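You operate a simulated robot arm through the tools that you are given. There is no shell and no other tool. Be economical: measure what you need, move in short steps, check, and stop when the job is done.

You run a simulated two-armed robot. Do the job below in one go: nothing can be reset, and whatever is moved stays where it is left.

## Task
Stack the brass block labelled "26" from the back left corner of the press twenty-six table on top of the brass block marked "29". Put the blue pouch from the left side of the press twenty-six table on the back plate. Take the tin labelled "nuts" from the left side of the press twenty-seven table and leave it on the right side of the press twenty-nine table. Pick up the red castor from the back left corner of the press twenty-seven table with one hand, pass it to the other hand and put it on the upper shelf of the middle rack. Take the yellow case and leave it on the upper shelf of the left rack. Press the silver key two times. Fetch the card tube from the top of the grey chest and stand it on top of the teal sheet there. Open the press fifty-six switch box lid. Any order will do. Set down upright: tin, red castor, card tube.

Only the result counts: the job must be done as asked and must still hold three seconds after the hand-in. Knocking over, shifting, dropping, spilling or breaking anything else fails it. Lids that push on must go on centred and level and be pressed home; caps that screw on are set level and turned clockwise until they are tight. Flat cloth is picked up by pressing the open fingertips on it (5 to 10 N) and closing them slowly along it; thin cloth reads only 2 to 8 mm in the jaws.

## Robot
Two 7-joint arms with two-finger parallel grippers on one trunk, on a base that drives. Base frame: it is fixed to the floor where the robot stands at the start and does not move with it; the origin is under the middle of the robot, x ahead of it, y to its left, z up; the surface under the hand at the start is at about z = 740. Readings come in mm, degrees, newtons and seconds.
The left shoulder is at the start at [50, 209, 1096], the right one opposite. With the tool pointing down near the work surface each hand reaches from about 220 to 900 mm from the robot's upright axis, wherever it stands, measured 20 degrees to its own side. Places, roughly: back plate [1000, -200, 700]; blue pouch (8x10x4 cm) [500, -900, 800]; blue tin, yellow tin [500, 1250, 750]; brass block [500, -250, 750]; card tube (6x6x16 cm) [-2000, -4900, 900]; press fifty-six switch box lid [3600, -2400, 200]; red castor (5x5x10 cm) [600, 1800, 800]; right side of the press twenty-nine table [1500, 3300, 700]; silver key [-2000, -3400, 1100]; teal sheet (13x9x3 cm) [-1900, -5100, 800]; upper shelf of the left rack [-2100, 400, 1300]; upper shelf of the middle rack [-2100, 1900, 1300]; yellow case (6x15x5 cm) [-1900, -3300, 200]. Payload 4.4 kg a hand.
Tool frame (each hand has its own): the origin (TCP) lies between the finger pads and is the grasp point; the fingertips stand 23 mm ahead of it; z points along the fingers, y is the line along which they close. The gripper opens to 94 mm. The fingers are 38 mm wide and 10 mm thick; the gripper's body (54 by 96 mm) begins 39 mm behind the TCP.
Orientation is that of the tool frame in the base frame, as a unit quaternion [w, x, y, z]. With the fingers straight down and closing along the base's y, the tool's x points along the base's -x, its y along +y and its z along -z.

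## Interface
- The arms move only by the tool arm_command. It takes "left_targets", "right_targets" or both (then of equal length, played together; a hand with none holds still); each is one flat list of numbers, 7 for each row, row after row: the shift along the tool's x, y, z in mm, then the turn, a rotation vector about the tool's x, y, z in degrees, then the finger opening in mm, from 0 to 94. In form: [dx, dy, dz, rx, ry, rz, grip, dx, dy, dz, rx, ry, rz, grip, ...]. A call has 1 to 12 rows; each row shifts and turns the commanded pose from where the row before left it, along the tool's axes as they then stand. Each row takes 0.2 s and may step no farther than 50 mm and 8.6 degrees from the row before; otherwise, or with a gripper value out of range, the whole call is refused. A pose out of reach is approached as far as the arm can. The call stops where the force on the tool passes 40 N (or 10 N more than at its start, if that is more) or the arm is blocked; 0.2 s more then pass. The fingers move at their own pace (about 108 mm/s each) and stop on an object; they squeeze with about 41 N. The grip force told is the motor's: it shows also when the fingers shut on nothing. Time passes only in rows, and 0.2 s behind the last, so rows that do not move let the fingers close. It gives the time, the measured TCP pose, the force on the tool (base axes), the opening and the grip force at its end, in the units of the frame above (readings bear some noise), with the torque about the TCP (base axes, N m) and any sound that the robot's microphone picked up.
- Cameras (640 x 400 px; columns grow to the right, rows downward): "scene" is now at [151.6, 6.2, 1256.6]; the picture's right is [0.06, -1.00, 0.00], its down [-0.66, -0.04, -0.75] and it looks along [0.75, 0.05, -0.66] (base axes); focal length 214 px, centre (320, 200). "left" rides on the left gripper at [86, -16, -75] in its tool frame; the picture's right is [0.18, 0.98, 0.00], its down [-0.58, 0.11, -0.81] and it looks along [-0.79, 0.15, 0.59] (tool axes); focal length 243 px, centre (320, 200). "right" rides on the right gripper at [86, 16, -75] in its tool frame; the picture's right is [-0.18, 0.98, 0.00], its down [-0.58, -0.11, -0.81] and it looks along [-0.79, -0.15, 0.59] (tool axes); focal length 243 px, centre (320, 200). There is no depth. A picture from a camera that has moved, and an enlarged one, comes with that camera's place and axes in the base frame and with its lens.
- grab_frame(camera): a new picture of that camera. The clock stands still meanwhile.
- move_column(by): slides the trunk up (or, below 0, down) by that many mm; the arms and the scene camera ride with it, the base frame stays. It gives what a move gives, with no picture.
- steer(legs): drives the robot by 1 to 6 legs, each [ahead, left, turn to the left] in mm, mm and degrees, along the robot's own axes; the way and the turn of a leg run together, so that a leg with both is an arc; at most 1500 mm and 180 degrees a leg. The arms and the cameras ride along, it lands a little off, and it stops where it bumps. It gives what a move gives.
- aim_head(pan, tilt): turns the head with the scene camera to pan (to the left, within 80 degrees either way) and tilt (down, from -29 to 69), counted from straight ahead of the robot. It gives what a move gives.
- zoom(camera, box): a new picture of the part [left, top, right, bottom] of that camera's present view, enlarged. The clock stands still meanwhile.
- close_job(): hands the job in; it is judged then, once.

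Go step by step. Nothing tells you exact positions but the pictures and the camera data: compare them with the known pose of the tool, close in by small moves and look again before you grip or let go. The budget is 217 turns and 208 pictures, counting those below and the enlarged ones. Unless the task says otherwise, let go and move clear before handing in.

The tools are called as name(argument=value, ...) on one line, values as JSON. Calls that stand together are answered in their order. arm_command: Moves the arms, as the interface text tells. Its arguments: {"type":"object","properties":{"left_targets":{"type":"array","items":{"type":"number"}},"right_targets":{"type":"array","items":{"type":"number"}}},"required":[]} The other tools are called the same way: move_column (by) slides the trunk up or down; steer (legs) drives the base; aim_head (pan, tilt) turns the head that bears the scene camera; grab_frame (camera) takes a picture; zoom (camera, box) takes an enlarged picture of a part of a camera's view; close_job () hands the job in.

At the start:

```text
t: 0.0
left_position: [509.4, 25.4, 993.7]
left_tcp_rot: [0.0, -0.001, 1.0, 0.0]
left_force: [-0.1, 0.1, 0.7]
left_moment: [-0.01, 0.0, 0.01]
left_width: 94.2
left_gripper_force: 0.2
right_position: [478.5, -343.0, 1079.3]
right_tcp_rot: [0.0, 0.0, 1.0, 0.0]
right_force: [-0.1, 0.1, -0.2]
right_moment: [-0.02, 0.0, -0.01]
right_width: 93.9
right_gripper_force: 0.1
trunk travel left (down, up): [-175.0, 388.0]
robot x, y, heading: [0.7, -0.7, 0.3]
head pan, tilt: [3.7, 41.3]
```

scene: 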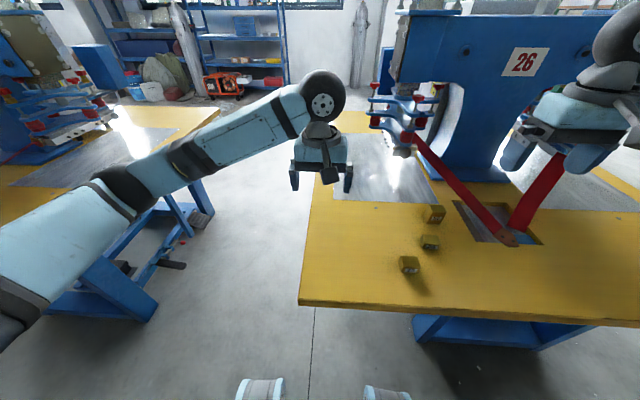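
right: 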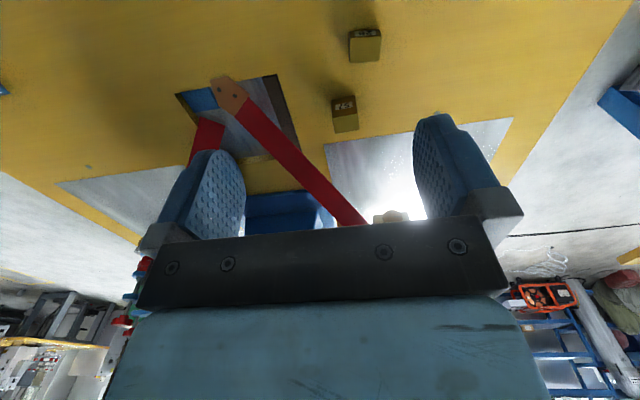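
left: 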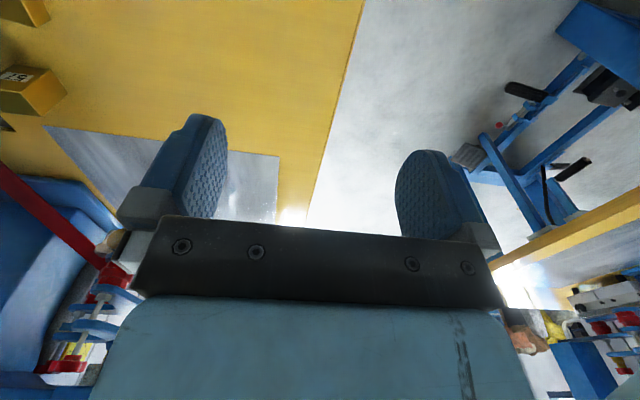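

I see the press twenty-six table ahead with three brass blocks. I'll enlarge the views to read the labels.

zoom(camera="scene", box=[360, 180, 480, 290])

zoom(camera="right", box=[300, 0, 420, 150])

zoom(camera="left", box=[0, 0, 100, 140])

```text
3.64 times, centred on (420, 235) of scene
camera zoom: at [151.6, 6.2, 1256.6], right [0.06, -1.0, 0.0], down [-0.66, -0.04, -0.75], along [0.75, 0.05, -0.66], focal length 780 px, centre (-44, 73)
```

zoom: 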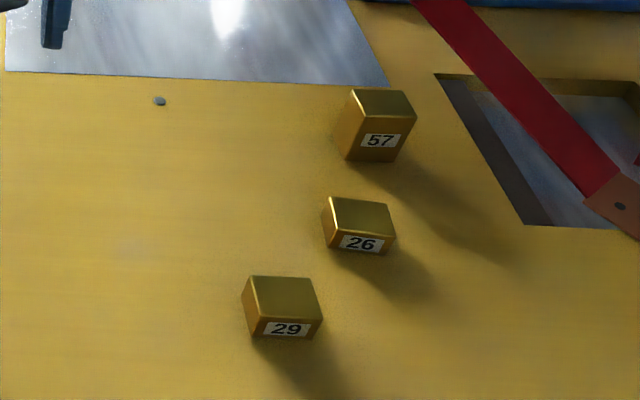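

```text
2.67 times, centred on (360, 75) of right
camera zoom: at [393.0, -326.4, 1152.1], right [0.18, 0.98, 0.0], down [0.58, -0.11, 0.81], along [0.79, -0.15, -0.59], focal length 647 px, centre (213, 533)
```

zoom: 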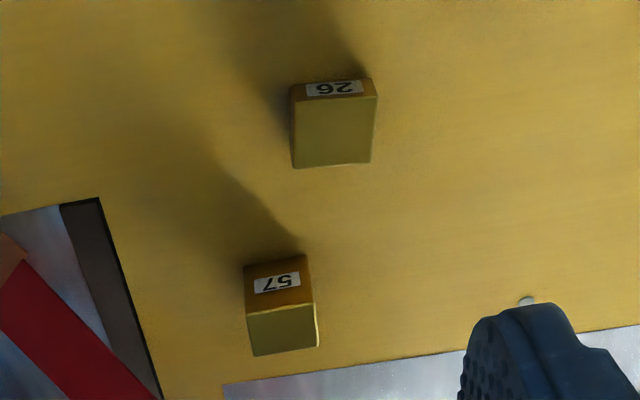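

```text
2.86 times, centred on (50, 70) of left
camera zoom: at [424.6, 10.2, 1066.4], right [-0.18, 0.98, 0.0], down [0.58, 0.11, 0.81], along [0.79, 0.15, -0.59], focal length 693 px, centre (1091, 571)
```

zoom: 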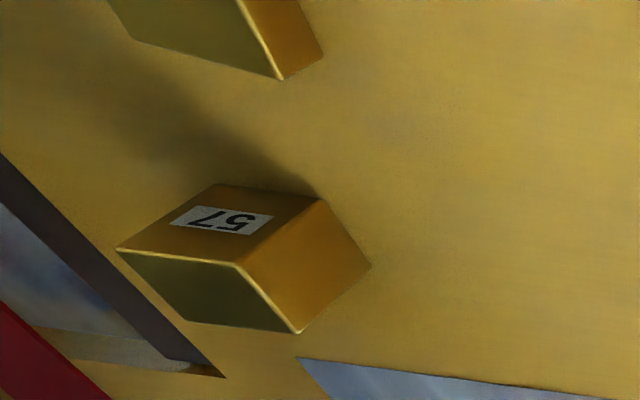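

Labels read: 26 is the middle block near (558, -291), 29 near (481, -208), tops at about z 765. I bring the right hand above block 26 and look again.

arm_command(right_targets=[-16, 10.4, 40, 0, 0, 0, 94, -16, 10.4, 40, 0, 0, 0, 94, -16, 10.4, 40, 0, 0, 0, 94, -16, 10.4, 40, 0, 0, 0, 94, -16, 10.4, 40, 0, 0, 0, 94, 0, 0, 0, 0, 0, 6, 94, 0, 0, 0, 0, 0, 0, 94])

grab_frame(camera="right")

grab_frame(camera="scene")

```text
t: 1.6
left_position: [510.2, 25.8, 993.2]
left_tcp_rot: [0.0, 0.0, 1.0, 0.0]
left_force: [-0.2, 1.1, -0.2]
left_moment: [0.01, 0.02, -0.01]
left_width: 94.0
left_gripper_force: 0.1
right_position: [560.0, -291.7, 878.2]
right_tcp_rot: [0.0, 0.053, 0.999, 0.0]
right_force: [-0.4, -0.2, 0.2]
right_moment: [0.0, 0.01, 0.02]
right_width: 94.0
right_gripper_force: 0.1
trunk travel left (down, up): [-175.0, 388.0]
robot x, y, heading: [1.4, -1.1, -0.1]
head pan, tilt: [3.7, 41.3]
```

```text
201 pictures are left
camera right: at [474.6, -266.5, 951.3], right [0.29, 0.96, 0.0], down [0.57, -0.17, 0.81], along [0.77, -0.23, -0.59], focal length 243 px, centre (320, 200)
```

right: 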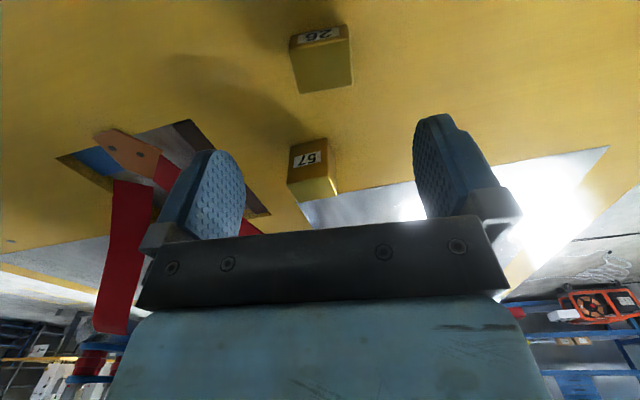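

```text
200 pictures are left
camera scene: at [151.8, 6.2, 1256.5], right [0.06, -1.0, 0.0], down [-0.66, -0.04, -0.75], along [0.75, 0.05, -0.66], focal length 214 px, centre (320, 200)
```

scene: 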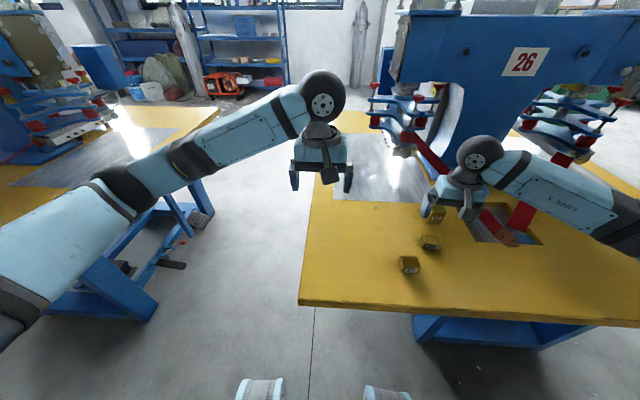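

Block 26 sits under the open jaws at about (558, -290). I go down with the fingers either side of it.

arm_command(right_targets=[1, 1.5, 40, 0, 0, 0, 94, 1, 0, 40, 0, 0, 0, 94, 0, 0, 20, 0, 0, 0, 94, 0, 0, 10, 0, 0, 0, 94, 0, 0, 0, 0, 0, 0, 94])

grab_frame(camera="right")

zoom(camera="scene", box=[360, 160, 520, 290])

```text
t: 2.8
left_position: [509.6, 26.2, 992.7]
left_tcp_rot: [0.0, 0.0, 1.0, -0.001]
left_force: [0.3, 0.3, 0.4]
left_moment: [-0.01, -0.03, 0.0]
left_width: 93.8
left_gripper_force: 0.1
right_position: [557.6, -287.6, 769.0]
right_tcp_rot: [-0.001, 0.053, 0.999, 0.0]
right_force: [-0.3, 0.7, 0.5]
right_moment: [0.02, -0.01, -0.03]
right_width: 94.1
right_gripper_force: 0.1
trunk travel left (down, up): [-175.0, 388.0]
robot x, y, heading: [0.7, 0.6, 0.2]
head pan, tilt: [3.7, 41.3]
```

```text
199 pictures are left
camera right: at [473.3, -263.7, 842.5], right [0.29, 0.96, 0.0], down [0.57, -0.17, 0.81], along [0.77, -0.23, -0.59], focal length 243 px, centre (320, 200)
```

right: 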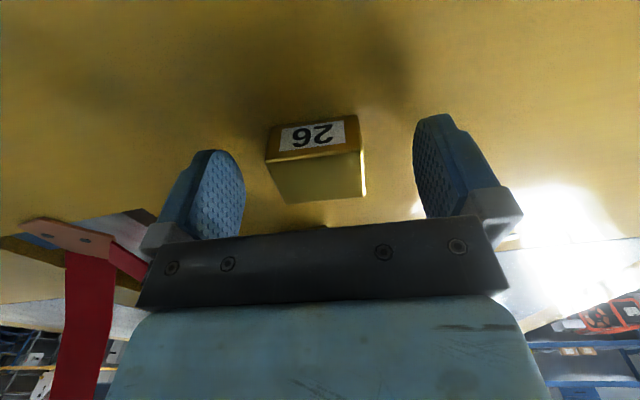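

```text
3.08 times, centred on (440, 225) of scene
camera zoom: at [151.6, 6.2, 1256.6], right [0.06, -1.0, 0.0], down [-0.66, -0.04, -0.75], along [0.75, 0.05, -0.66], focal length 660 px, centre (-49, 123)
```

zoom: 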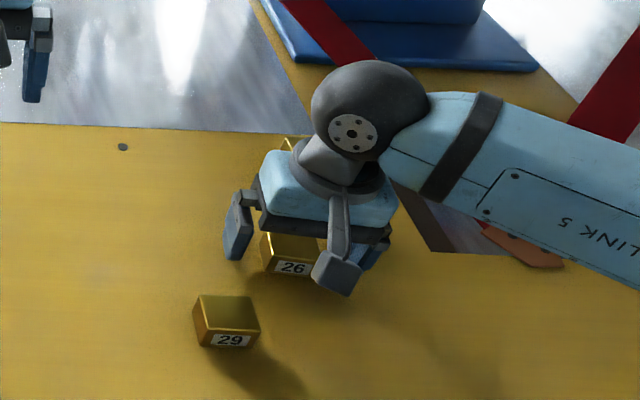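

The block stands well between the fingertips. I close on it.

arm_command(right_targets=[0, -1, 0, 0, 0, 0, 60, 0, 0, 0, 0, 0, 0, 40, 0, 0, 0, 0, 0, 0, 20, 0, 0, 0, 0, 0, 0, 20])

```text
t: 3.8
left_position: [510.7, 26.6, 993.5]
left_tcp_rot: [0.0, 0.001, 1.0, 0.0]
left_force: [0.3, -0.1, 0.4]
left_moment: [-0.04, 0.01, -0.02]
left_width: 94.1
left_gripper_force: 0.1
right_position: [557.8, -289.4, 769.7]
right_tcp_rot: [0.0, 0.053, 0.999, 0.0]
right_force: [-0.2, 0.2, -0.1]
right_moment: [-0.01, -0.03, -0.03]
right_width: 44.7
right_gripper_force: 40.4
trunk travel left (down, up): [-175.0, 388.0]
robot x, y, heading: [2.5, -2.4, -0.0]
head pan, tilt: [3.7, 41.3]
```

Gripped at 44.7 mm. I lift, turn square and move above block 29.

arm_command(right_targets=[0, 0, -40, 0, 0, 0, 20, 0, 0, -40, 0, 0, 0, 20, 0, 0, 0, 0, 0, -6, 20, 25, 27, 0, 0, 0, 0, 20, 25, 27, 0, 0, 0, 0, 20, 20, 27, 0, 0, 0, 0, 20, 0, 0, 0, 0, 0, 0, 20])

grab_frame(camera="right")

zoom(camera="scene", box=[340, 180, 480, 290])

```text
t: 5.4
left_position: [511.1, 26.6, 993.0]
left_tcp_rot: [0.0, 0.0, 1.0, 0.0]
left_force: [0.6, 0.0, 0.0]
left_moment: [-0.01, 0.01, 0.0]
left_width: 94.0
left_gripper_force: 0.1
right_position: [487.7, -210.9, 848.2]
right_tcp_rot: [0.0, -0.001, 1.0, 0.0]
right_force: [-1.1, 0.7, -3.1]
right_moment: [-0.01, -0.02, -0.02]
right_width: 44.9
right_gripper_force: 41.6
trunk travel left (down, up): [-175.0, 388.0]
robot x, y, heading: [2.7, -2.7, 0.2]
head pan, tilt: [3.7, 41.3]
```

```text
197 pictures are left
camera right: at [400.9, -193.9, 922.3], right [0.18, 0.98, 0.0], down [0.58, -0.11, 0.81], along [0.79, -0.15, -0.59], focal length 243 px, centre (320, 200)
```

right: 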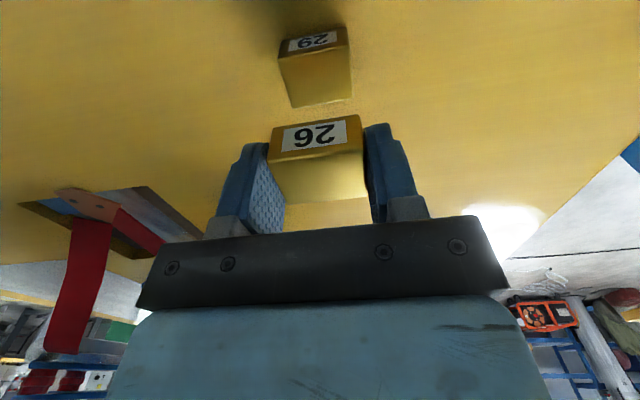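

```text
3.64 times, centred on (410, 235) of scene
camera zoom: at [151.9, 5.8, 1256.5], right [0.06, -1.0, 0.0], down [-0.66, -0.04, -0.75], along [0.75, 0.05, -0.66], focal length 780 px, centre (-7, 73)
```

zoom: 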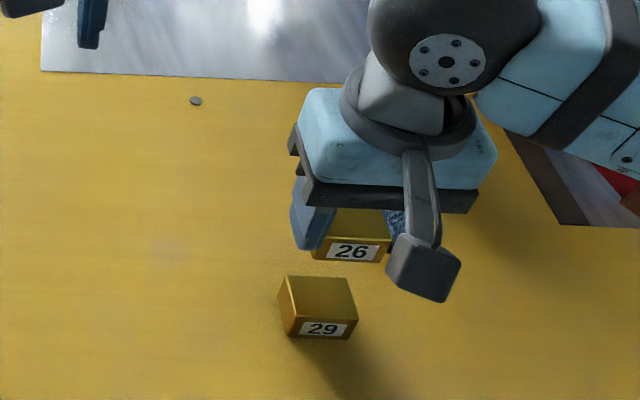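

Block 29 is about 8 mm nearer to the robot than the held block. I correct and lower partway.

arm_command(right_targets=[7.7, 0, 0, 0, 0, 1.5, 20, 0, 0, 20, 0, 0, 0, 20, 0, 0, 18, 0, 0, 0, 20, 0, 0, 0, 0, 0, 0, 20])

grab_frame(camera="right")

zoom(camera="scene", box=[360, 220, 460, 290])

```text
t: 6.4
left_position: [510.1, 26.5, 992.8]
left_tcp_rot: [0.001, 0.0, 1.0, 0.0]
left_force: [1.0, -0.1, 0.1]
left_moment: [-0.01, 0.0, 0.01]
left_width: 94.1
left_gripper_force: 0.0
right_position: [478.8, -208.8, 810.6]
right_tcp_rot: [0.0, 0.013, 1.0, 0.0]
right_force: [0.3, 0.0, -3.8]
right_moment: [0.02, 0.03, 0.0]
right_width: 44.7
right_gripper_force: 41.1
trunk travel left (down, up): [-175.0, 388.0]
robot x, y, heading: [2.7, 3.5, -0.3]
head pan, tilt: [3.7, 41.3]
```

```text
195 pictures are left
camera right: at [393.4, -189.8, 884.2], right [0.21, 0.98, 0.0], down [0.58, -0.12, 0.81], along [0.79, -0.17, -0.59], focal length 243 px, centre (320, 200)
```

right: 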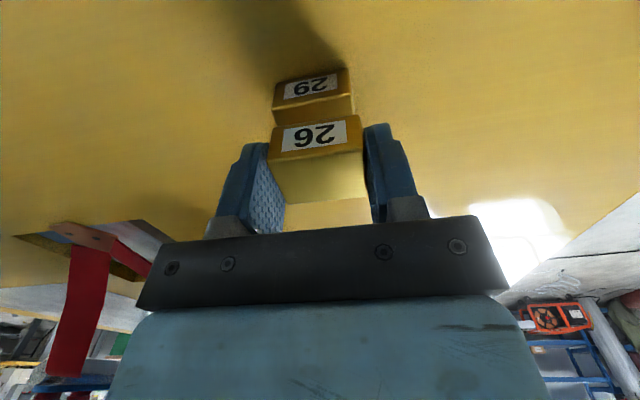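

```text
5.71 times, centred on (410, 255) of scene
camera zoom: at [151.9, 6.1, 1256.5], right [0.06, -1.0, 0.0], down [-0.66, -0.04, -0.75], along [0.75, 0.05, -0.66], focal length 1226 px, centre (-194, -114)
```

zoom: 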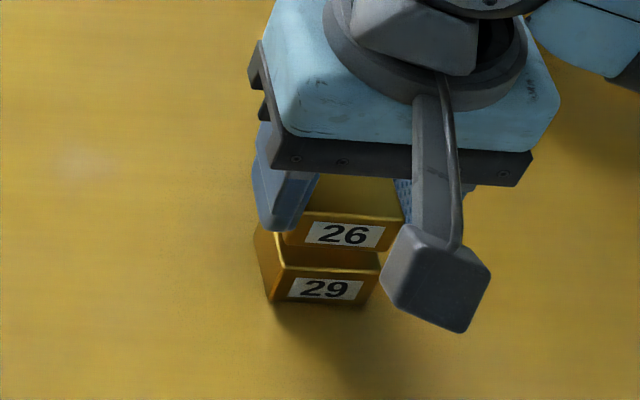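

Nearly aligned (1 mm, 2 mm off). I trim and lower further until the force shows contact.

arm_command(right_targets=[-1, -1.7, 6, 0, 0, 0, 20, 0, 0, 6, 0, 0, 0, 20, 0, 0, 2, 0, 0, 0, 20, 0, 0, 0, 0, 0, 0, 20])

zoom(camera="scene", box=[360, 220, 460, 290])

grab_frame(camera="right")

```text
t: 7.4
left_position: [510.1, 26.3, 994.2]
left_tcp_rot: [0.0, 0.0, 1.0, 0.0]
left_force: [-0.2, 0.4, -0.1]
left_moment: [-0.01, 0.01, 0.02]
left_width: 93.9
left_gripper_force: 0.0
right_position: [480.9, -211.0, 798.3]
right_tcp_rot: [0.001, 0.013, 1.0, 0.001]
right_force: [0.6, 1.1, 8.9]
right_moment: [-0.06, 0.19, -0.02]
right_width: 44.7
right_gripper_force: 40.9
trunk travel left (down, up): [-175.0, 388.0]
robot x, y, heading: [-0.1, -3.9, 0.2]
head pan, tilt: [3.7, 41.3]
```

```text
5.71 times, centred on (410, 255) of scene
camera zoom: at [151.0, 6.5, 1256.8], right [0.06, -1.0, 0.0], down [-0.66, -0.04, -0.75], along [0.75, 0.05, -0.66], focal length 1226 px, centre (-194, -114)
```

zoom: 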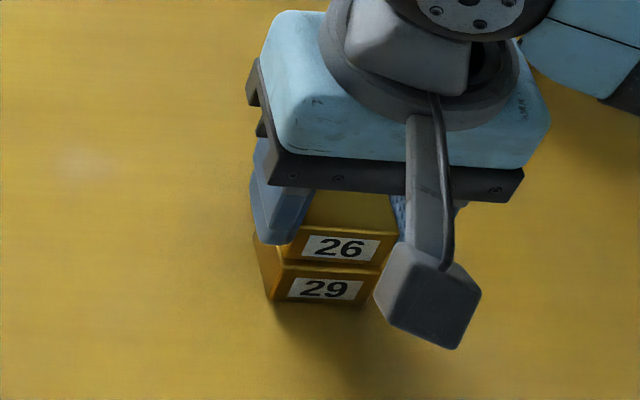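

```text
192 pictures are left
camera right: at [394.7, -192.2, 871.4], right [0.21, 0.98, 0.0], down [0.58, -0.12, 0.81], along [0.79, -0.17, -0.59], focal length 243 px, centre (320, 200)
```

right: 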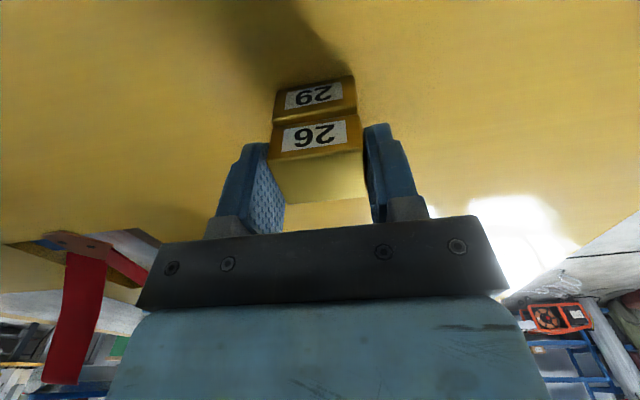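

Contact at about 12 N with the blocks aligned. I let go and rise.

arm_command(right_targets=[0, 0, 0, 0, 0, 0, 50, 0, 0, 0, 0, 0, 0, 70, 0, 0, 0, 0, 0, 0, 80, 0, 0, -20, 0, 0, 0, 80, 0, 0, -40, 0, 0, 0, 80, 0, 0, -50, 0, 0, 0, 80, 0, 0, -50, 0, 0, 0, 80, 0, 0, -50, 0, 0, 0, 80])

grab_frame(camera="right")

aim_head(pan=-60, tilt=35)

grab_frame(camera="scene")

```text
t: 9.2
left_position: [510.1, 26.0, 993.8]
left_tcp_rot: [0.0, 0.0, 1.0, 0.0]
left_force: [0.9, -0.1, 0.3]
left_moment: [0.01, 0.0, 0.0]
left_width: 94.2
left_gripper_force: 0.1
right_position: [480.0, -211.2, 1006.2]
right_tcp_rot: [0.0, 0.014, 1.0, 0.0]
right_force: [-0.7, 0.8, 0.0]
right_moment: [0.01, 0.0, 0.01]
right_width: 80.1
right_gripper_force: 0.1
trunk travel left (down, up): [-175.0, 388.0]
robot x, y, heading: [-0.2, 1.2, 0.1]
head pan, tilt: [3.7, 41.3]
```

```text
191 pictures are left
camera right: at [393.0, -191.3, 1079.9], right [0.21, 0.98, 0.0], down [0.58, -0.12, 0.81], along [0.79, -0.17, -0.59], focal length 243 px, centre (320, 200)
```

right: 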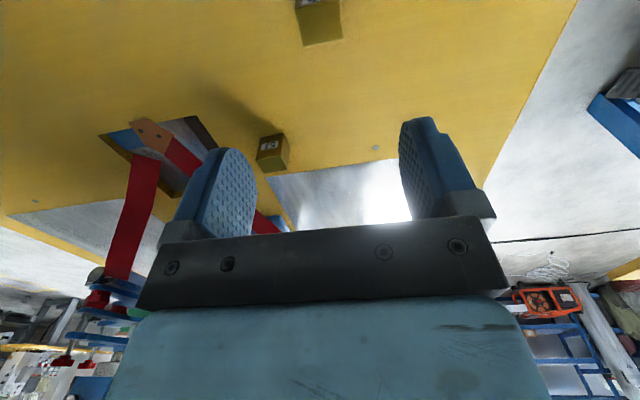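

```text
t: 10.5
left_position: [510.3, 26.4, 992.7]
left_tcp_rot: [0.0, 0.0, 1.0, 0.0]
left_force: [0.6, -0.8, 0.0]
left_moment: [0.02, -0.02, -0.02]
left_width: 94.4
left_gripper_force: 0.1
right_position: [479.9, -210.9, 1005.5]
right_tcp_rot: [0.0, 0.013, 1.0, 0.0]
right_force: [-0.6, 0.5, 0.1]
right_moment: [-0.01, -0.01, -0.02]
right_width: 79.9
right_gripper_force: 0.1
trunk travel left (down, up): [-175.0, 388.0]
robot x, y, heading: [2.0, 0.9, -0.2]
head pan, tilt: [-60.0, 35.0]
```

```text
190 pictures are left
camera scene: at [111.8, -75.4, 1266.0], right [-0.87, -0.5, 0.0], down [-0.29, 0.5, -0.82], along [0.41, -0.71, -0.57], focal length 214 px, centre (320, 200)
```

scene: 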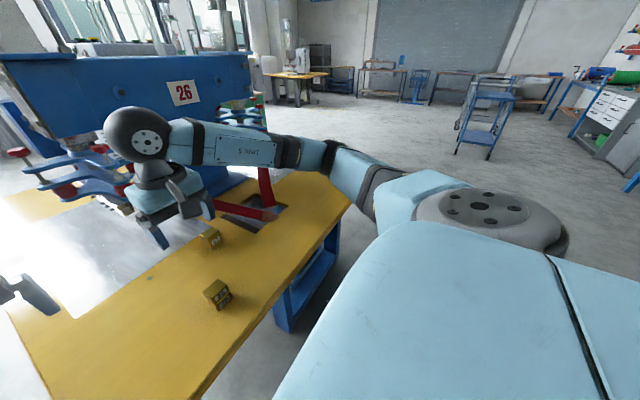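

The stack stands. I fold both hands back and up before driving, then slide to the right for a view of the pouch.

arm_command(left_targets=[25, 10, -25, 0, 0, 0, 94, 25, 10, -25, 0, 0, 0, 94, 25, 20, -25, 0, 0, 0, 94, 25, 20, -25, 0, 0, 0, 94, 25, 20, 0, 0, 0, 0, 94, 25, 20, 0, 0, 0, 0, 94], right_targets=[20, -20, -20, 0, 0, -1.5, 94, 20, -20, -20, 0, 0, 0, 94, 20, -20, -20, 0, 0, 0, 94, 20, -20, -20, 0, 0, 0, 94, 20, -20, 0, 0, 0, 0, 94, 20, -20, 0, 0, 0, 0, 94])

steer(legs=[[0, -600, 0]])

aim_head(pan=-20, tilt=35)

grab_frame(camera="scene")

grab_frame(camera="right")

```text
t: 11.9
left_position: [356.6, 124.0, 1094.4]
left_tcp_rot: [0.001, 0.0, 1.0, 0.0]
left_force: [0.3, -0.3, 0.1]
left_moment: [0.02, -0.01, 0.0]
left_width: 94.2
left_gripper_force: 0.1
right_position: [358.0, -331.7, 1085.2]
right_tcp_rot: [0.001, -0.001, 1.0, 0.0]
right_force: [-0.2, 0.0, -0.3]
right_moment: [0.0, 0.0, -0.01]
right_width: 93.9
right_gripper_force: 0.1
trunk travel left (down, up): [-175.0, 388.0]
robot x, y, heading: [1.0, 1.8, 0.1]
head pan, tilt: [-60.0, 35.0]
```

```text
t: 17.7
left_position: [359.0, -479.4, 1095.0]
left_tcp_rot: [0.0, -0.003, 1.0, 0.0]
left_force: [-0.2, -0.9, -0.2]
left_moment: [-0.01, -0.01, -0.01]
left_width: 94.3
left_gripper_force: 0.0
right_position: [362.7, -935.3, 1083.7]
right_tcp_rot: [-0.001, -0.003, 1.0, 0.0]
right_force: [0.0, 0.8, -0.2]
right_moment: [-0.01, 0.0, 0.0]
right_width: 93.9
right_gripper_force: 0.0
trunk travel left (down, up): [-175.0, 388.0]
robot x, y, heading: [1.7, -608.4, 0.0]
head pan, tilt: [-60.0, 35.0]
```

```text
t: 18.8
left_position: [359.6, -480.2, 1093.3]
left_tcp_rot: [0.0, -0.003, 1.0, 0.0]
left_force: [-0.4, 0.0, -0.4]
left_moment: [0.0, -0.03, 0.0]
left_width: 94.1
left_gripper_force: 0.0
right_position: [363.3, -935.6, 1082.9]
right_tcp_rot: [0.0, -0.002, 1.0, -0.001]
right_force: [-0.4, 0.9, 0.0]
right_moment: [0.01, -0.01, 0.02]
right_width: 94.2
right_gripper_force: 0.1
trunk travel left (down, up): [-175.0, 388.0]
robot x, y, heading: [0.5, -607.8, 0.3]
head pan, tilt: [-20.0, 35.0]
```

```text
189 pictures are left
camera scene: at [152.0, -634.5, 1266.0], right [-0.34, -0.94, 0.0], down [-0.54, 0.19, -0.82], along [0.77, -0.28, -0.57], focal length 214 px, centre (320, 200)
```

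scene: 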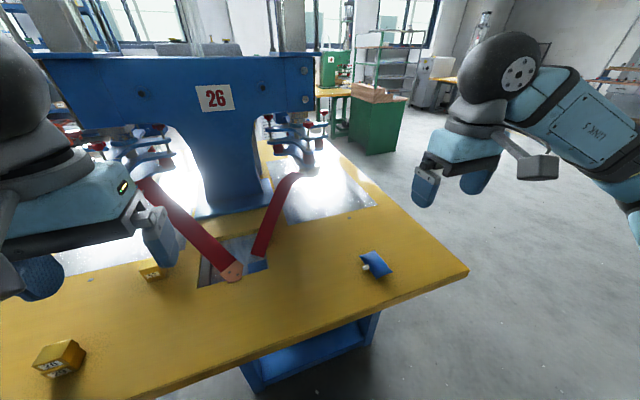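

```text
188 pictures are left
camera right: at [275.4, -919.1, 1157.3], right [0.18, 0.98, 0.0], down [0.58, -0.11, 0.81], along [0.79, -0.14, -0.59], focal length 243 px, centre (320, 200)
```

right: 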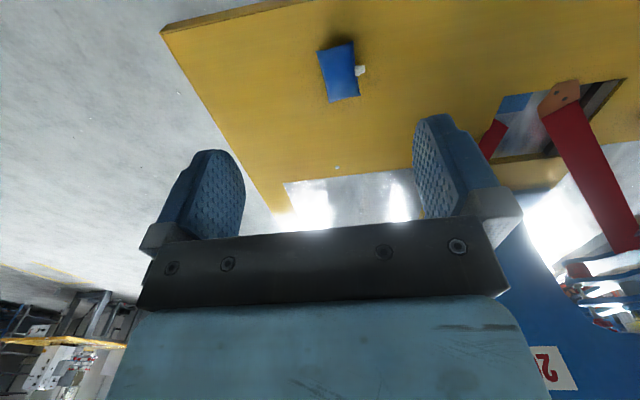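

The blue pouch lies at about (464, -919). The back plate is the big sheet left of the press (centre about (1000, -190)). I bring the right hand over the pouch.

arm_command(right_targets=[-25, 4, 38, 0, 0, 0, 94, -25, 4, 38, 0, 0, 0, 94, -25, 4, 38, 0, 0, 0, 94, -25, 4, 38, 0, 0, 0, 94, 0, 0, 0, 0, 0, 0, 94])

grab_frame(camera="right")

zoom(camera="scene", box=[300, 200, 480, 312])

```text
t: 20.0
left_position: [359.4, -479.2, 1095.0]
left_tcp_rot: [0.0, -0.003, 1.0, 0.0]
left_force: [-0.2, -1.1, 0.2]
left_moment: [-0.01, 0.0, 0.03]
left_width: 94.1
left_gripper_force: 0.1
right_position: [463.8, -918.0, 931.4]
right_tcp_rot: [-0.001, -0.002, 1.0, -0.001]
right_force: [-0.3, -0.5, 0.1]
right_moment: [0.01, 0.01, -0.04]
right_width: 93.9
right_gripper_force: 0.0
trunk travel left (down, up): [-175.0, 388.0]
robot x, y, heading: [-1.9, -604.7, 0.4]
head pan, tilt: [-20.0, 35.0]
```

```text
187 pictures are left
camera right: at [375.0, -902.2, 1004.9], right [0.18, 0.98, 0.0], down [0.58, -0.11, 0.81], along [0.79, -0.14, -0.59], focal length 243 px, centre (320, 200)
```

right: 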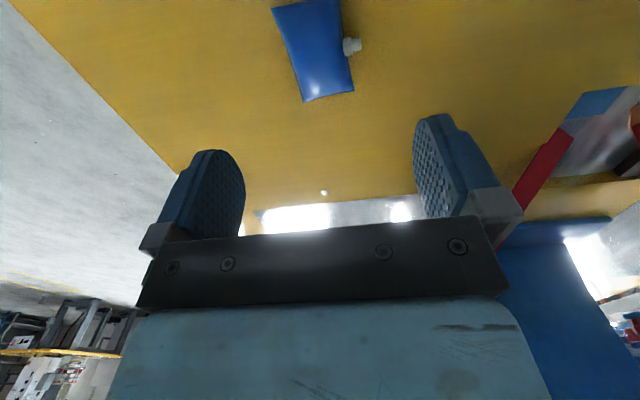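

```text
3.56 times, centred on (390, 256) of scene
camera zoom: at [151.7, -634.3, 1266.1], right [-0.34, -0.94, 0.0], down [-0.54, 0.19, -0.82], along [0.77, -0.28, -0.57], focal length 763 px, centre (71, 1)
```

zoom: 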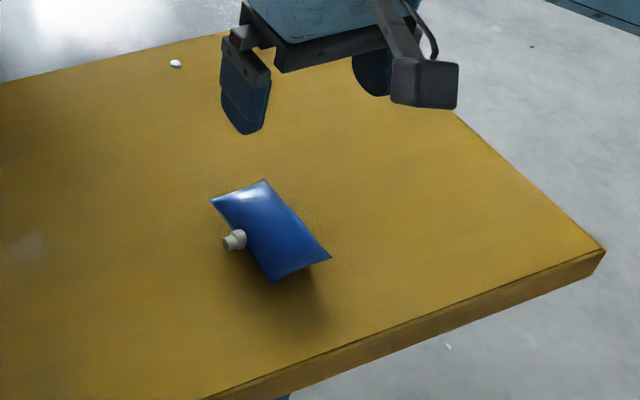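

The pouch lies lengthwise along x, turned about 5°, with a spout in the middle of its +y side. I'll grip it across its width at the near end, clear of the spout, and first go lower to verify.

arm_command(right_targets=[18.8, -8.6, 30, 0, 0, 0, 94, 0, 0, 30, 0, 0, -5, 94, 0, 0, 20, 0, 0, 0, 94, 0, 0, 0, 0, 0, 0, 94])

grab_frame(camera="right")

zoom(camera="scene", box=[300, 200, 480, 312])

```text
t: 21.0
left_position: [359.0, -480.1, 1093.5]
left_tcp_rot: [0.0, -0.003, 1.0, 0.0]
left_force: [0.0, -0.1, -0.4]
left_moment: [0.03, 0.0, 0.0]
left_width: 94.0
left_gripper_force: 0.3
right_position: [444.4, -927.6, 851.2]
right_tcp_rot: [0.0, -0.045, 0.999, 0.0]
right_force: [0.1, 0.3, -1.0]
right_moment: [0.0, -0.02, 0.03]
right_width: 93.8
right_gripper_force: 0.1
trunk travel left (down, up): [-175.0, 388.0]
robot x, y, heading: [2.7, -606.2, 0.2]
head pan, tilt: [-20.0, 35.0]
```

```text
185 pictures are left
camera right: at [356.2, -919.0, 925.3], right [0.09, 1.0, 0.0], down [0.59, -0.05, 0.81], along [0.8, -0.07, -0.59], focal length 243 px, centre (320, 200)
```

right: 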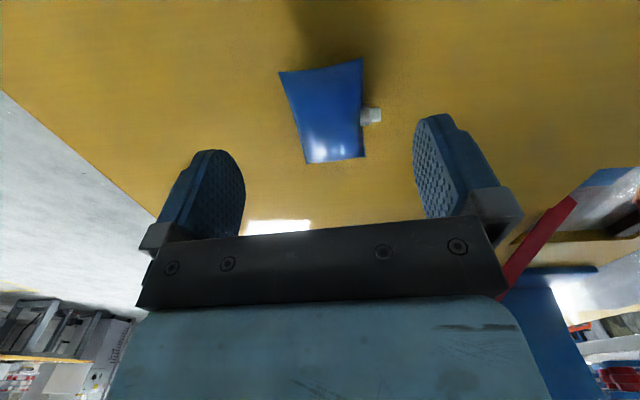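

```text
3.56 times, centred on (390, 256) of scene
camera zoom: at [152.1, -634.3, 1266.0], right [-0.34, -0.94, 0.0], down [-0.54, 0.19, -0.82], along [0.77, -0.28, -0.57], focal length 763 px, centre (71, 1)
```

zoom: 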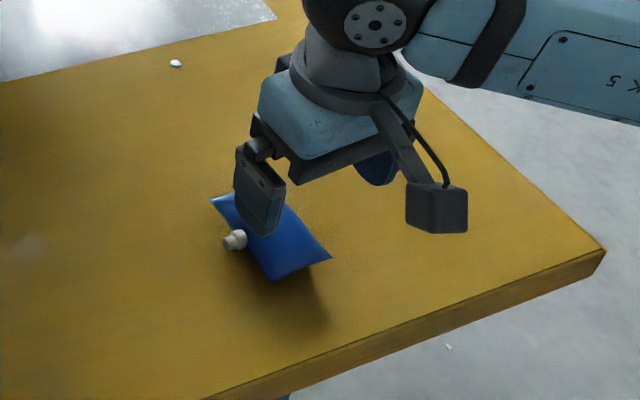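

The estimate holds. I descend so the fingertips stop just above the table.

arm_command(right_targets=[0, 2, 40, 0, 0, 0, 94, 0, 0, 30, 0, 0, 0, 94, 0, 0, 13, 0, 0, 0, 94, 0, 0, 0, 0, 0, 0, 94])

grab_frame(camera="right")

zoom(camera="scene", box=[300, 200, 480, 312])

```text
t: 22.0
left_position: [360.0, -480.4, 1092.9]
left_tcp_rot: [0.001, -0.003, 1.0, -0.001]
left_force: [-0.3, -0.4, -0.8]
left_moment: [-0.02, 0.01, 0.01]
left_width: 93.9
left_gripper_force: 0.0
right_position: [442.9, -925.1, 768.4]
right_tcp_rot: [0.0, -0.046, 0.999, -0.001]
right_force: [0.3, 0.1, 0.0]
right_moment: [0.02, -0.03, -0.02]
right_width: 94.1
right_gripper_force: 0.1
trunk travel left (down, up): [-175.0, 388.0]
robot x, y, heading: [0.2, -606.0, 0.1]
head pan, tilt: [-20.0, 35.0]
```

```text
183 pictures are left
camera right: at [354.9, -916.9, 842.6], right [0.09, 1.0, 0.0], down [0.59, -0.06, 0.81], along [0.8, -0.07, -0.59], focal length 243 px, centre (320, 200)
```

right: 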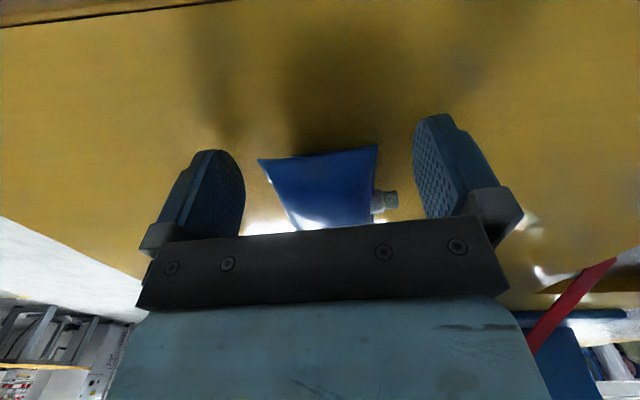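

```text
3.56 times, centred on (390, 256) of scene
camera zoom: at [152.0, -634.4, 1266.0], right [-0.34, -0.94, 0.0], down [-0.54, 0.19, -0.82], along [0.77, -0.28, -0.57], focal length 763 px, centre (71, 1)
```

zoom: 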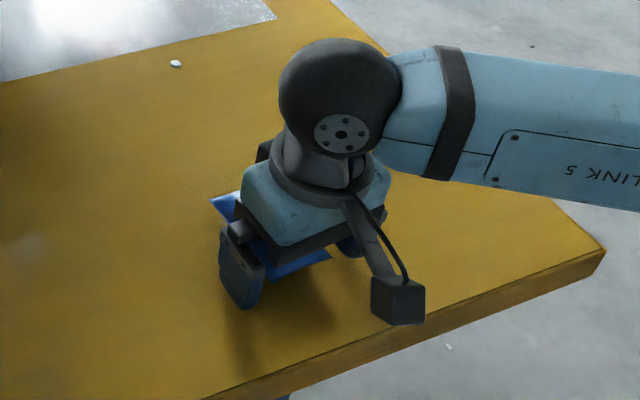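

Everything is clear. I close slowly on the near end.

arm_command(right_targets=[0, 0, 0, 0, 0, 0, 75, 0, 0, 0, 0, 0, 0, 62, 0, 0, 0, 0, 0, 0, 52, 0, 0, 0, 0, 0, 0, 45, 0, 0, 0, 0, 0, 0, 45])

grab_frame(camera="right")

```text
t: 23.2
left_position: [359.6, -480.2, 1094.0]
left_tcp_rot: [0.0, -0.003, 1.0, 0.0]
left_force: [0.0, 0.1, -0.3]
left_moment: [-0.02, 0.01, 0.01]
left_width: 94.3
left_gripper_force: 0.2
right_position: [442.5, -924.0, 768.9]
right_tcp_rot: [0.0, -0.046, 0.999, 0.0]
right_force: [-0.2, 1.1, 0.4]
right_moment: [0.0, 0.02, -0.01]
right_width: 57.0
right_gripper_force: 40.7
trunk travel left (down, up): [-175.0, 388.0]
robot x, y, heading: [1.4, -607.1, 0.1]
head pan, tilt: [-20.0, 35.0]
```

```text
181 pictures are left
camera right: at [354.9, -916.9, 842.8], right [0.09, 1.0, 0.0], down [0.59, -0.06, 0.81], along [0.8, -0.07, -0.59], focal length 243 px, centre (320, 200)
```

right: 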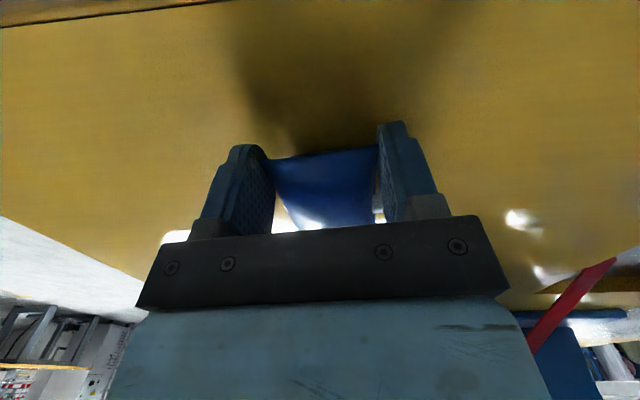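

Held at 57 mm. I lift it high, pull back a little and drive back left in front of the plate.

arm_command(right_targets=[0, 0, -20, 0, 0, 0, 45, 0, 0, -45, 0, 0, 0, 45, 10, 0, -45, 0, 0, 0, 45, 20, 0, -45, 0, 0, 0, 45, 20, 0, -45, 0, 0, 0, 45, 20, 0, -40, 0, 0, 0, 45, 0, 0, 0, 0, 0, 0, 45])

grab_frame(camera="right")

steer(legs=[[0, 610, 0]])

aim_head(pan=-8, tilt=35)

grab_frame(camera="scene")

```text
t: 24.8
left_position: [358.7, -479.1, 1094.0]
left_tcp_rot: [-0.001, -0.003, 1.0, 0.0]
left_force: [-0.2, 0.4, -1.0]
left_moment: [0.01, 0.02, 0.02]
left_width: 93.8
left_gripper_force: 0.0
right_position: [372.0, -932.7, 1008.2]
right_tcp_rot: [0.0, -0.046, 0.999, 0.0]
right_force: [0.2, 0.6, 0.2]
right_moment: [0.05, 0.03, -0.01]
right_width: 57.1
right_gripper_force: 41.3
trunk travel left (down, up): [-175.0, 388.0]
robot x, y, heading: [2.1, -606.2, 0.5]
head pan, tilt: [-20.0, 35.0]
```

```text
180 pictures are left
camera right: at [284.3, -923.6, 1081.1], right [0.09, 1.0, 0.0], down [0.59, -0.06, 0.81], along [0.8, -0.08, -0.59], focal length 243 px, centre (320, 200)
```

right: 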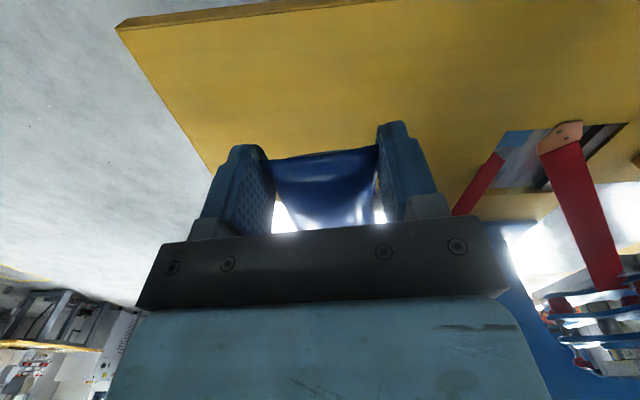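

```text
t: 30.6
left_position: [357.4, 132.7, 1094.3]
left_tcp_rot: [0.0, -0.001, 1.0, 0.0]
left_force: [-0.1, 0.4, 0.0]
left_moment: [-0.03, -0.02, 0.02]
left_width: 94.0
left_gripper_force: 0.1
right_position: [369.5, -319.3, 1007.8]
right_tcp_rot: [-0.001, -0.044, 0.999, 0.0]
right_force: [0.0, 1.0, -0.2]
right_moment: [0.02, 0.02, -0.01]
right_width: 57.0
right_gripper_force: 40.7
trunk travel left (down, up): [-175.0, 388.0]
robot x, y, heading: [3.1, 7.2, -0.3]
head pan, tilt: [-20.0, 35.0]
```

```text
t: 31.4
left_position: [357.7, 133.9, 1093.3]
left_tcp_rot: [0.0, 0.0, 1.0, 0.0]
left_force: [0.1, 0.7, -0.4]
left_moment: [0.0, 0.04, -0.04]
left_width: 93.9
left_gripper_force: 0.0
right_position: [370.0, -319.3, 1006.9]
right_tcp_rot: [-0.001, -0.044, 0.999, 0.0]
right_force: [-0.2, -0.1, -0.8]
right_moment: [0.0, -0.01, 0.0]
right_width: 57.0
right_gripper_force: 41.2
trunk travel left (down, up): [-175.0, 388.0]
robot x, y, heading: [-2.3, 9.1, 0.3]
head pan, tilt: [-8.0, 35.0]
```

```text
179 pictures are left
camera scene: at [154.4, -3.6, 1266.0], right [-0.14, -0.99, 0.0], down [-0.57, 0.08, -0.82], along [0.81, -0.11, -0.57], focal length 214 px, centre (320, 200)
```

scene: 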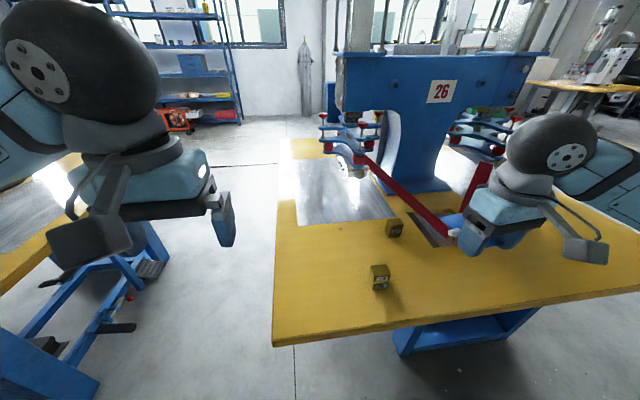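

The plate's near edge is at x≈745, y from 0 to -383. I'll set the pouch at about (800, -120), clear of the red bar and chucks, moving in two stages.

arm_command(right_targets=[-42, 20, 0, 0, 0, 0, 45, -42, 20, 0, 0, 0, 0, 45, -42, 20, 0, 0, 0, 0, 45, -42, 20, 0, 0, 0, 0, 45, -42, 20, 0, 0, 0, 0, 45, -42, 20, 0, 0, 0, 0, 45, -30, 20, 20, 0, 0, 0, 45, 0, 0, 0, 0, 0, 0, 45])

grab_frame(camera="scene")

grab_frame(camera="right")

```text
t: 33.2
left_position: [357.3, 131.7, 1095.0]
left_tcp_rot: [0.0, -0.001, 1.0, 0.0]
left_force: [-0.4, 0.6, -0.3]
left_moment: [-0.01, 0.01, -0.02]
left_width: 94.1
left_gripper_force: 0.0
right_position: [637.9, -154.5, 987.2]
right_tcp_rot: [-0.001, -0.044, 0.999, -0.001]
right_force: [-0.4, -0.2, -0.9]
right_moment: [0.02, 0.02, -0.02]
right_width: 57.1
right_gripper_force: 41.3
trunk travel left (down, up): [-175.0, 388.0]
robot x, y, heading: [1.7, 9.5, 0.0]
head pan, tilt: [-8.0, 35.0]
```

```text
178 pictures are left
camera scene: at [154.0, -3.9, 1266.1], right [-0.14, -0.99, 0.0], down [-0.57, 0.08, -0.82], along [0.81, -0.11, -0.57], focal length 214 px, centre (320, 200)
```

scene: 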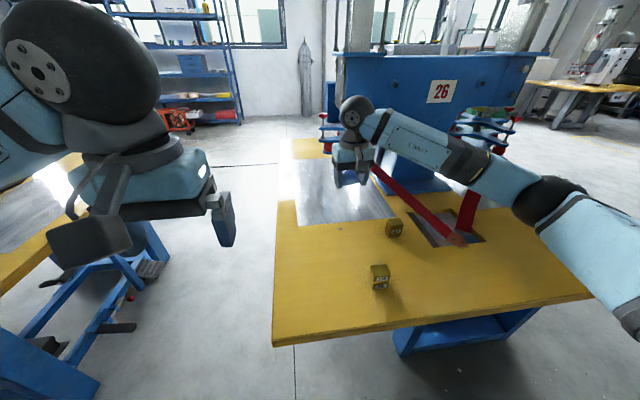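

```text
177 pictures are left
camera right: at [549.5, -145.8, 1061.1], right [0.1, 1.0, 0.0], down [0.59, -0.06, 0.81], along [0.8, -0.08, -0.59], focal length 243 px, centre (320, 200)
```

right: 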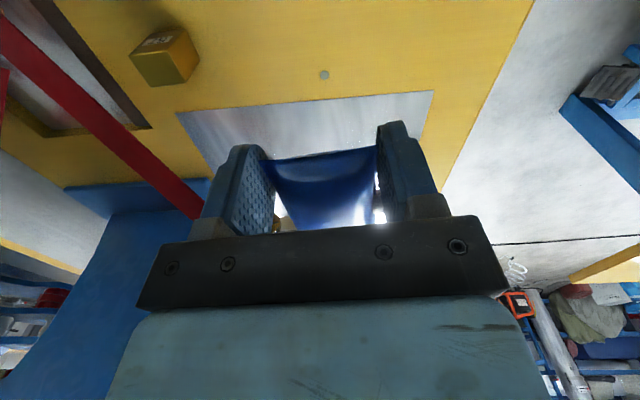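

Plate edge confirmed at x=742. I go on forward and down, then look again.

arm_command(right_targets=[-36, 7, 22, 0, 0, 0, 45, -36, 7, 22, 0, 0, 0, 45, -36, 7, 22, 0, 0, 0, 45, -37, 6, 22, 0, 0, 0, 45, 0, 0, 0, 0, 0, 0, 45])

zoom(camera="scene", box=[270, 80, 450, 240])

grab_frame(camera="right")

```text
t: 34.4
left_position: [357.2, 132.2, 1093.9]
left_tcp_rot: [-0.001, -0.001, 1.0, 0.0]
left_force: [-0.2, -0.2, 0.6]
left_moment: [0.01, -0.01, -0.02]
left_width: 93.9
left_gripper_force: 0.0
right_position: [780.0, -116.4, 899.9]
right_tcp_rot: [0.001, -0.044, 0.999, 0.0]
right_force: [0.0, 0.0, -0.5]
right_moment: [0.02, 0.0, 0.05]
right_width: 56.7
right_gripper_force: 40.9
trunk travel left (down, up): [-175.0, 388.0]
robot x, y, heading: [2.7, 8.1, 0.0]
head pan, tilt: [-8.0, 35.0]
```

```text
2.50 times, centred on (360, 160) of scene
camera zoom: at [154.0, -4.1, 1266.1], right [-0.14, -0.99, 0.0], down [-0.57, 0.08, -0.82], along [0.81, -0.11, -0.57], focal length 536 px, centre (220, 300)
```

zoom: 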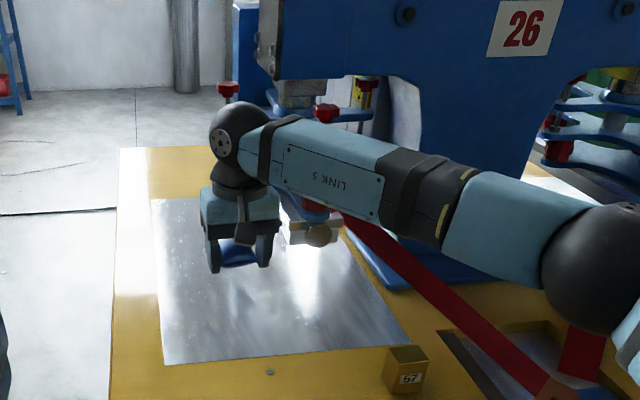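

```text
175 pictures are left
camera right: at [692.1, -108.3, 973.1], right [0.1, 1.0, 0.0], down [0.59, -0.06, 0.81], along [0.8, -0.08, -0.59], focal length 243 px, centre (320, 200)
```

right: 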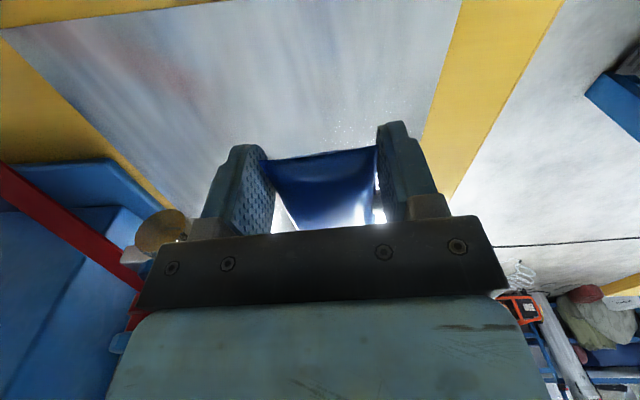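

The chuck sits at about (847, -249, 880), well clear of the hand. I descend partly and recheck.

arm_command(right_targets=[0, 0, 30, 0, 0, 0, 45, 0, 0, 30, 0, 0, 0, 45, 0, 0, 30, 0, 0, 0, 45, 0, 0, 0, 0, 0, 0, 45])

zoom(camera="scene", box=[270, 80, 450, 240])

grab_frame(camera="right")

```text
t: 35.4
left_position: [357.1, 133.1, 1094.2]
left_tcp_rot: [0.001, 0.0, 1.0, -0.001]
left_force: [0.2, 0.3, 0.0]
left_moment: [-0.03, 0.01, 0.01]
left_width: 93.8
left_gripper_force: 0.1
right_position: [782.1, -117.7, 809.2]
right_tcp_rot: [0.0, -0.045, 0.999, 0.0]
right_force: [-0.1, 0.0, -1.3]
right_moment: [-0.01, -0.01, -0.02]
right_width: 56.9
right_gripper_force: 40.9
trunk travel left (down, up): [-175.0, 388.0]
robot x, y, heading: [-2.9, 12.6, 0.0]
head pan, tilt: [-8.0, 35.0]
```

```text
2.50 times, centred on (360, 160) of scene
camera zoom: at [154.2, -3.5, 1266.1], right [-0.14, -0.99, 0.0], down [-0.57, 0.08, -0.82], along [0.81, -0.11, -0.57], focal length 536 px, centre (220, 300)
```

zoom: 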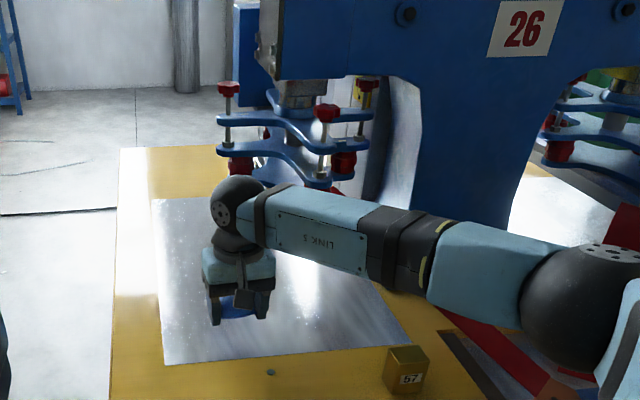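

```text
173 pictures are left
camera right: at [693.7, -108.4, 882.7], right [0.1, 1.0, 0.0], down [0.59, -0.06, 0.81], along [0.8, -0.08, -0.59], focal length 243 px, centre (320, 200)
```

right: 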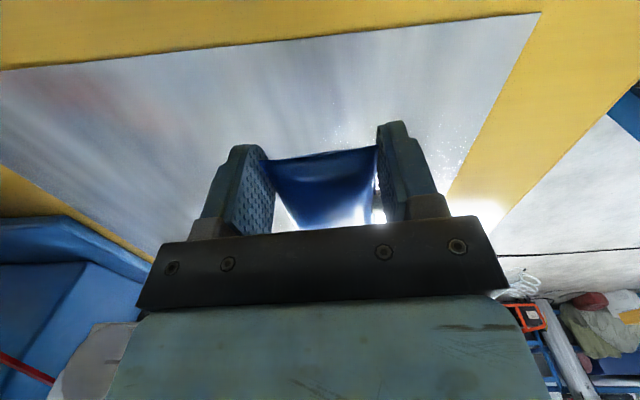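

Clear. I lower until contact.

arm_command(right_targets=[0, 0, 20, 0, 0, 0, 45, 0, 0, 12, 0, 0, 0, 45, 0, 0, 3, 0, 0, 0, 45, 0, 0, 3, 0, 0, 0, 45, 0, 0, 0, 0, 0, 0, 45])

```text
t: 36.6
left_position: [358.2, 132.4, 1093.5]
left_tcp_rot: [0.0, -0.001, 1.0, 0.0]
left_force: [0.0, -0.2, 0.0]
left_moment: [0.01, 0.03, 0.01]
left_width: 93.7
left_gripper_force: 0.0
right_position: [781.2, -115.6, 770.6]
right_tcp_rot: [0.0, -0.044, 0.999, 0.0]
right_force: [-0.1, 0.1, -1.0]
right_moment: [-0.02, -0.02, -0.04]
right_width: 57.2
right_gripper_force: 40.6
trunk travel left (down, up): [-175.0, 388.0]
robot x, y, heading: [-4.1, 8.8, 0.3]
head pan, tilt: [-8.0, 35.0]
```

arm_command(right_targets=[0, 0, 2, 0, 0, 0, 45, 0, 0, 1, 0, 0, 0, 45, 0, 0, 0, 0, 0, 0, 45])

zoom(camera="right", box=[220, 100, 460, 250])

```text
t: 37.4
left_position: [356.8, 131.9, 1093.9]
left_tcp_rot: [0.0, -0.001, 1.0, -0.001]
left_force: [0.6, 0.1, 0.6]
left_moment: [0.0, -0.02, 0.01]
left_width: 94.5
left_gripper_force: 0.0
right_position: [780.2, -114.6, 769.3]
right_tcp_rot: [0.001, -0.044, 0.999, -0.001]
right_force: [1.4, -1.6, 4.2]
right_moment: [-0.01, -0.39, -0.08]
right_width: 57.0
right_gripper_force: 40.5
trunk travel left (down, up): [-175.0, 388.0]
robot x, y, heading: [-0.9, 7.4, 0.3]
head pan, tilt: [-8.0, 35.0]
```

```text
2.67 times, centred on (340, 175) of right
camera zoom: at [692.5, -106.2, 843.2], right [0.1, 1.0, 0.0], down [0.59, -0.06, 0.81], along [0.8, -0.08, -0.59], focal length 647 px, centre (267, 267)
```

zoom: 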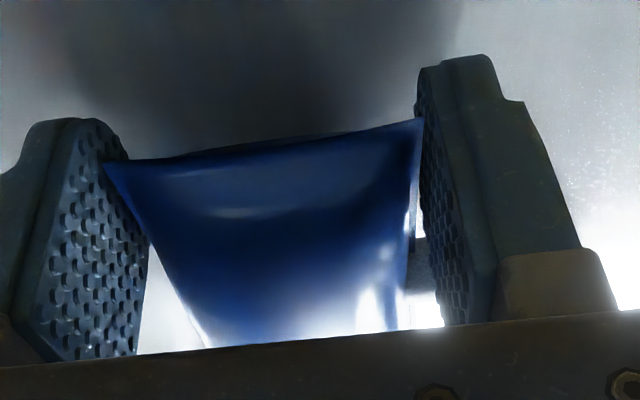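

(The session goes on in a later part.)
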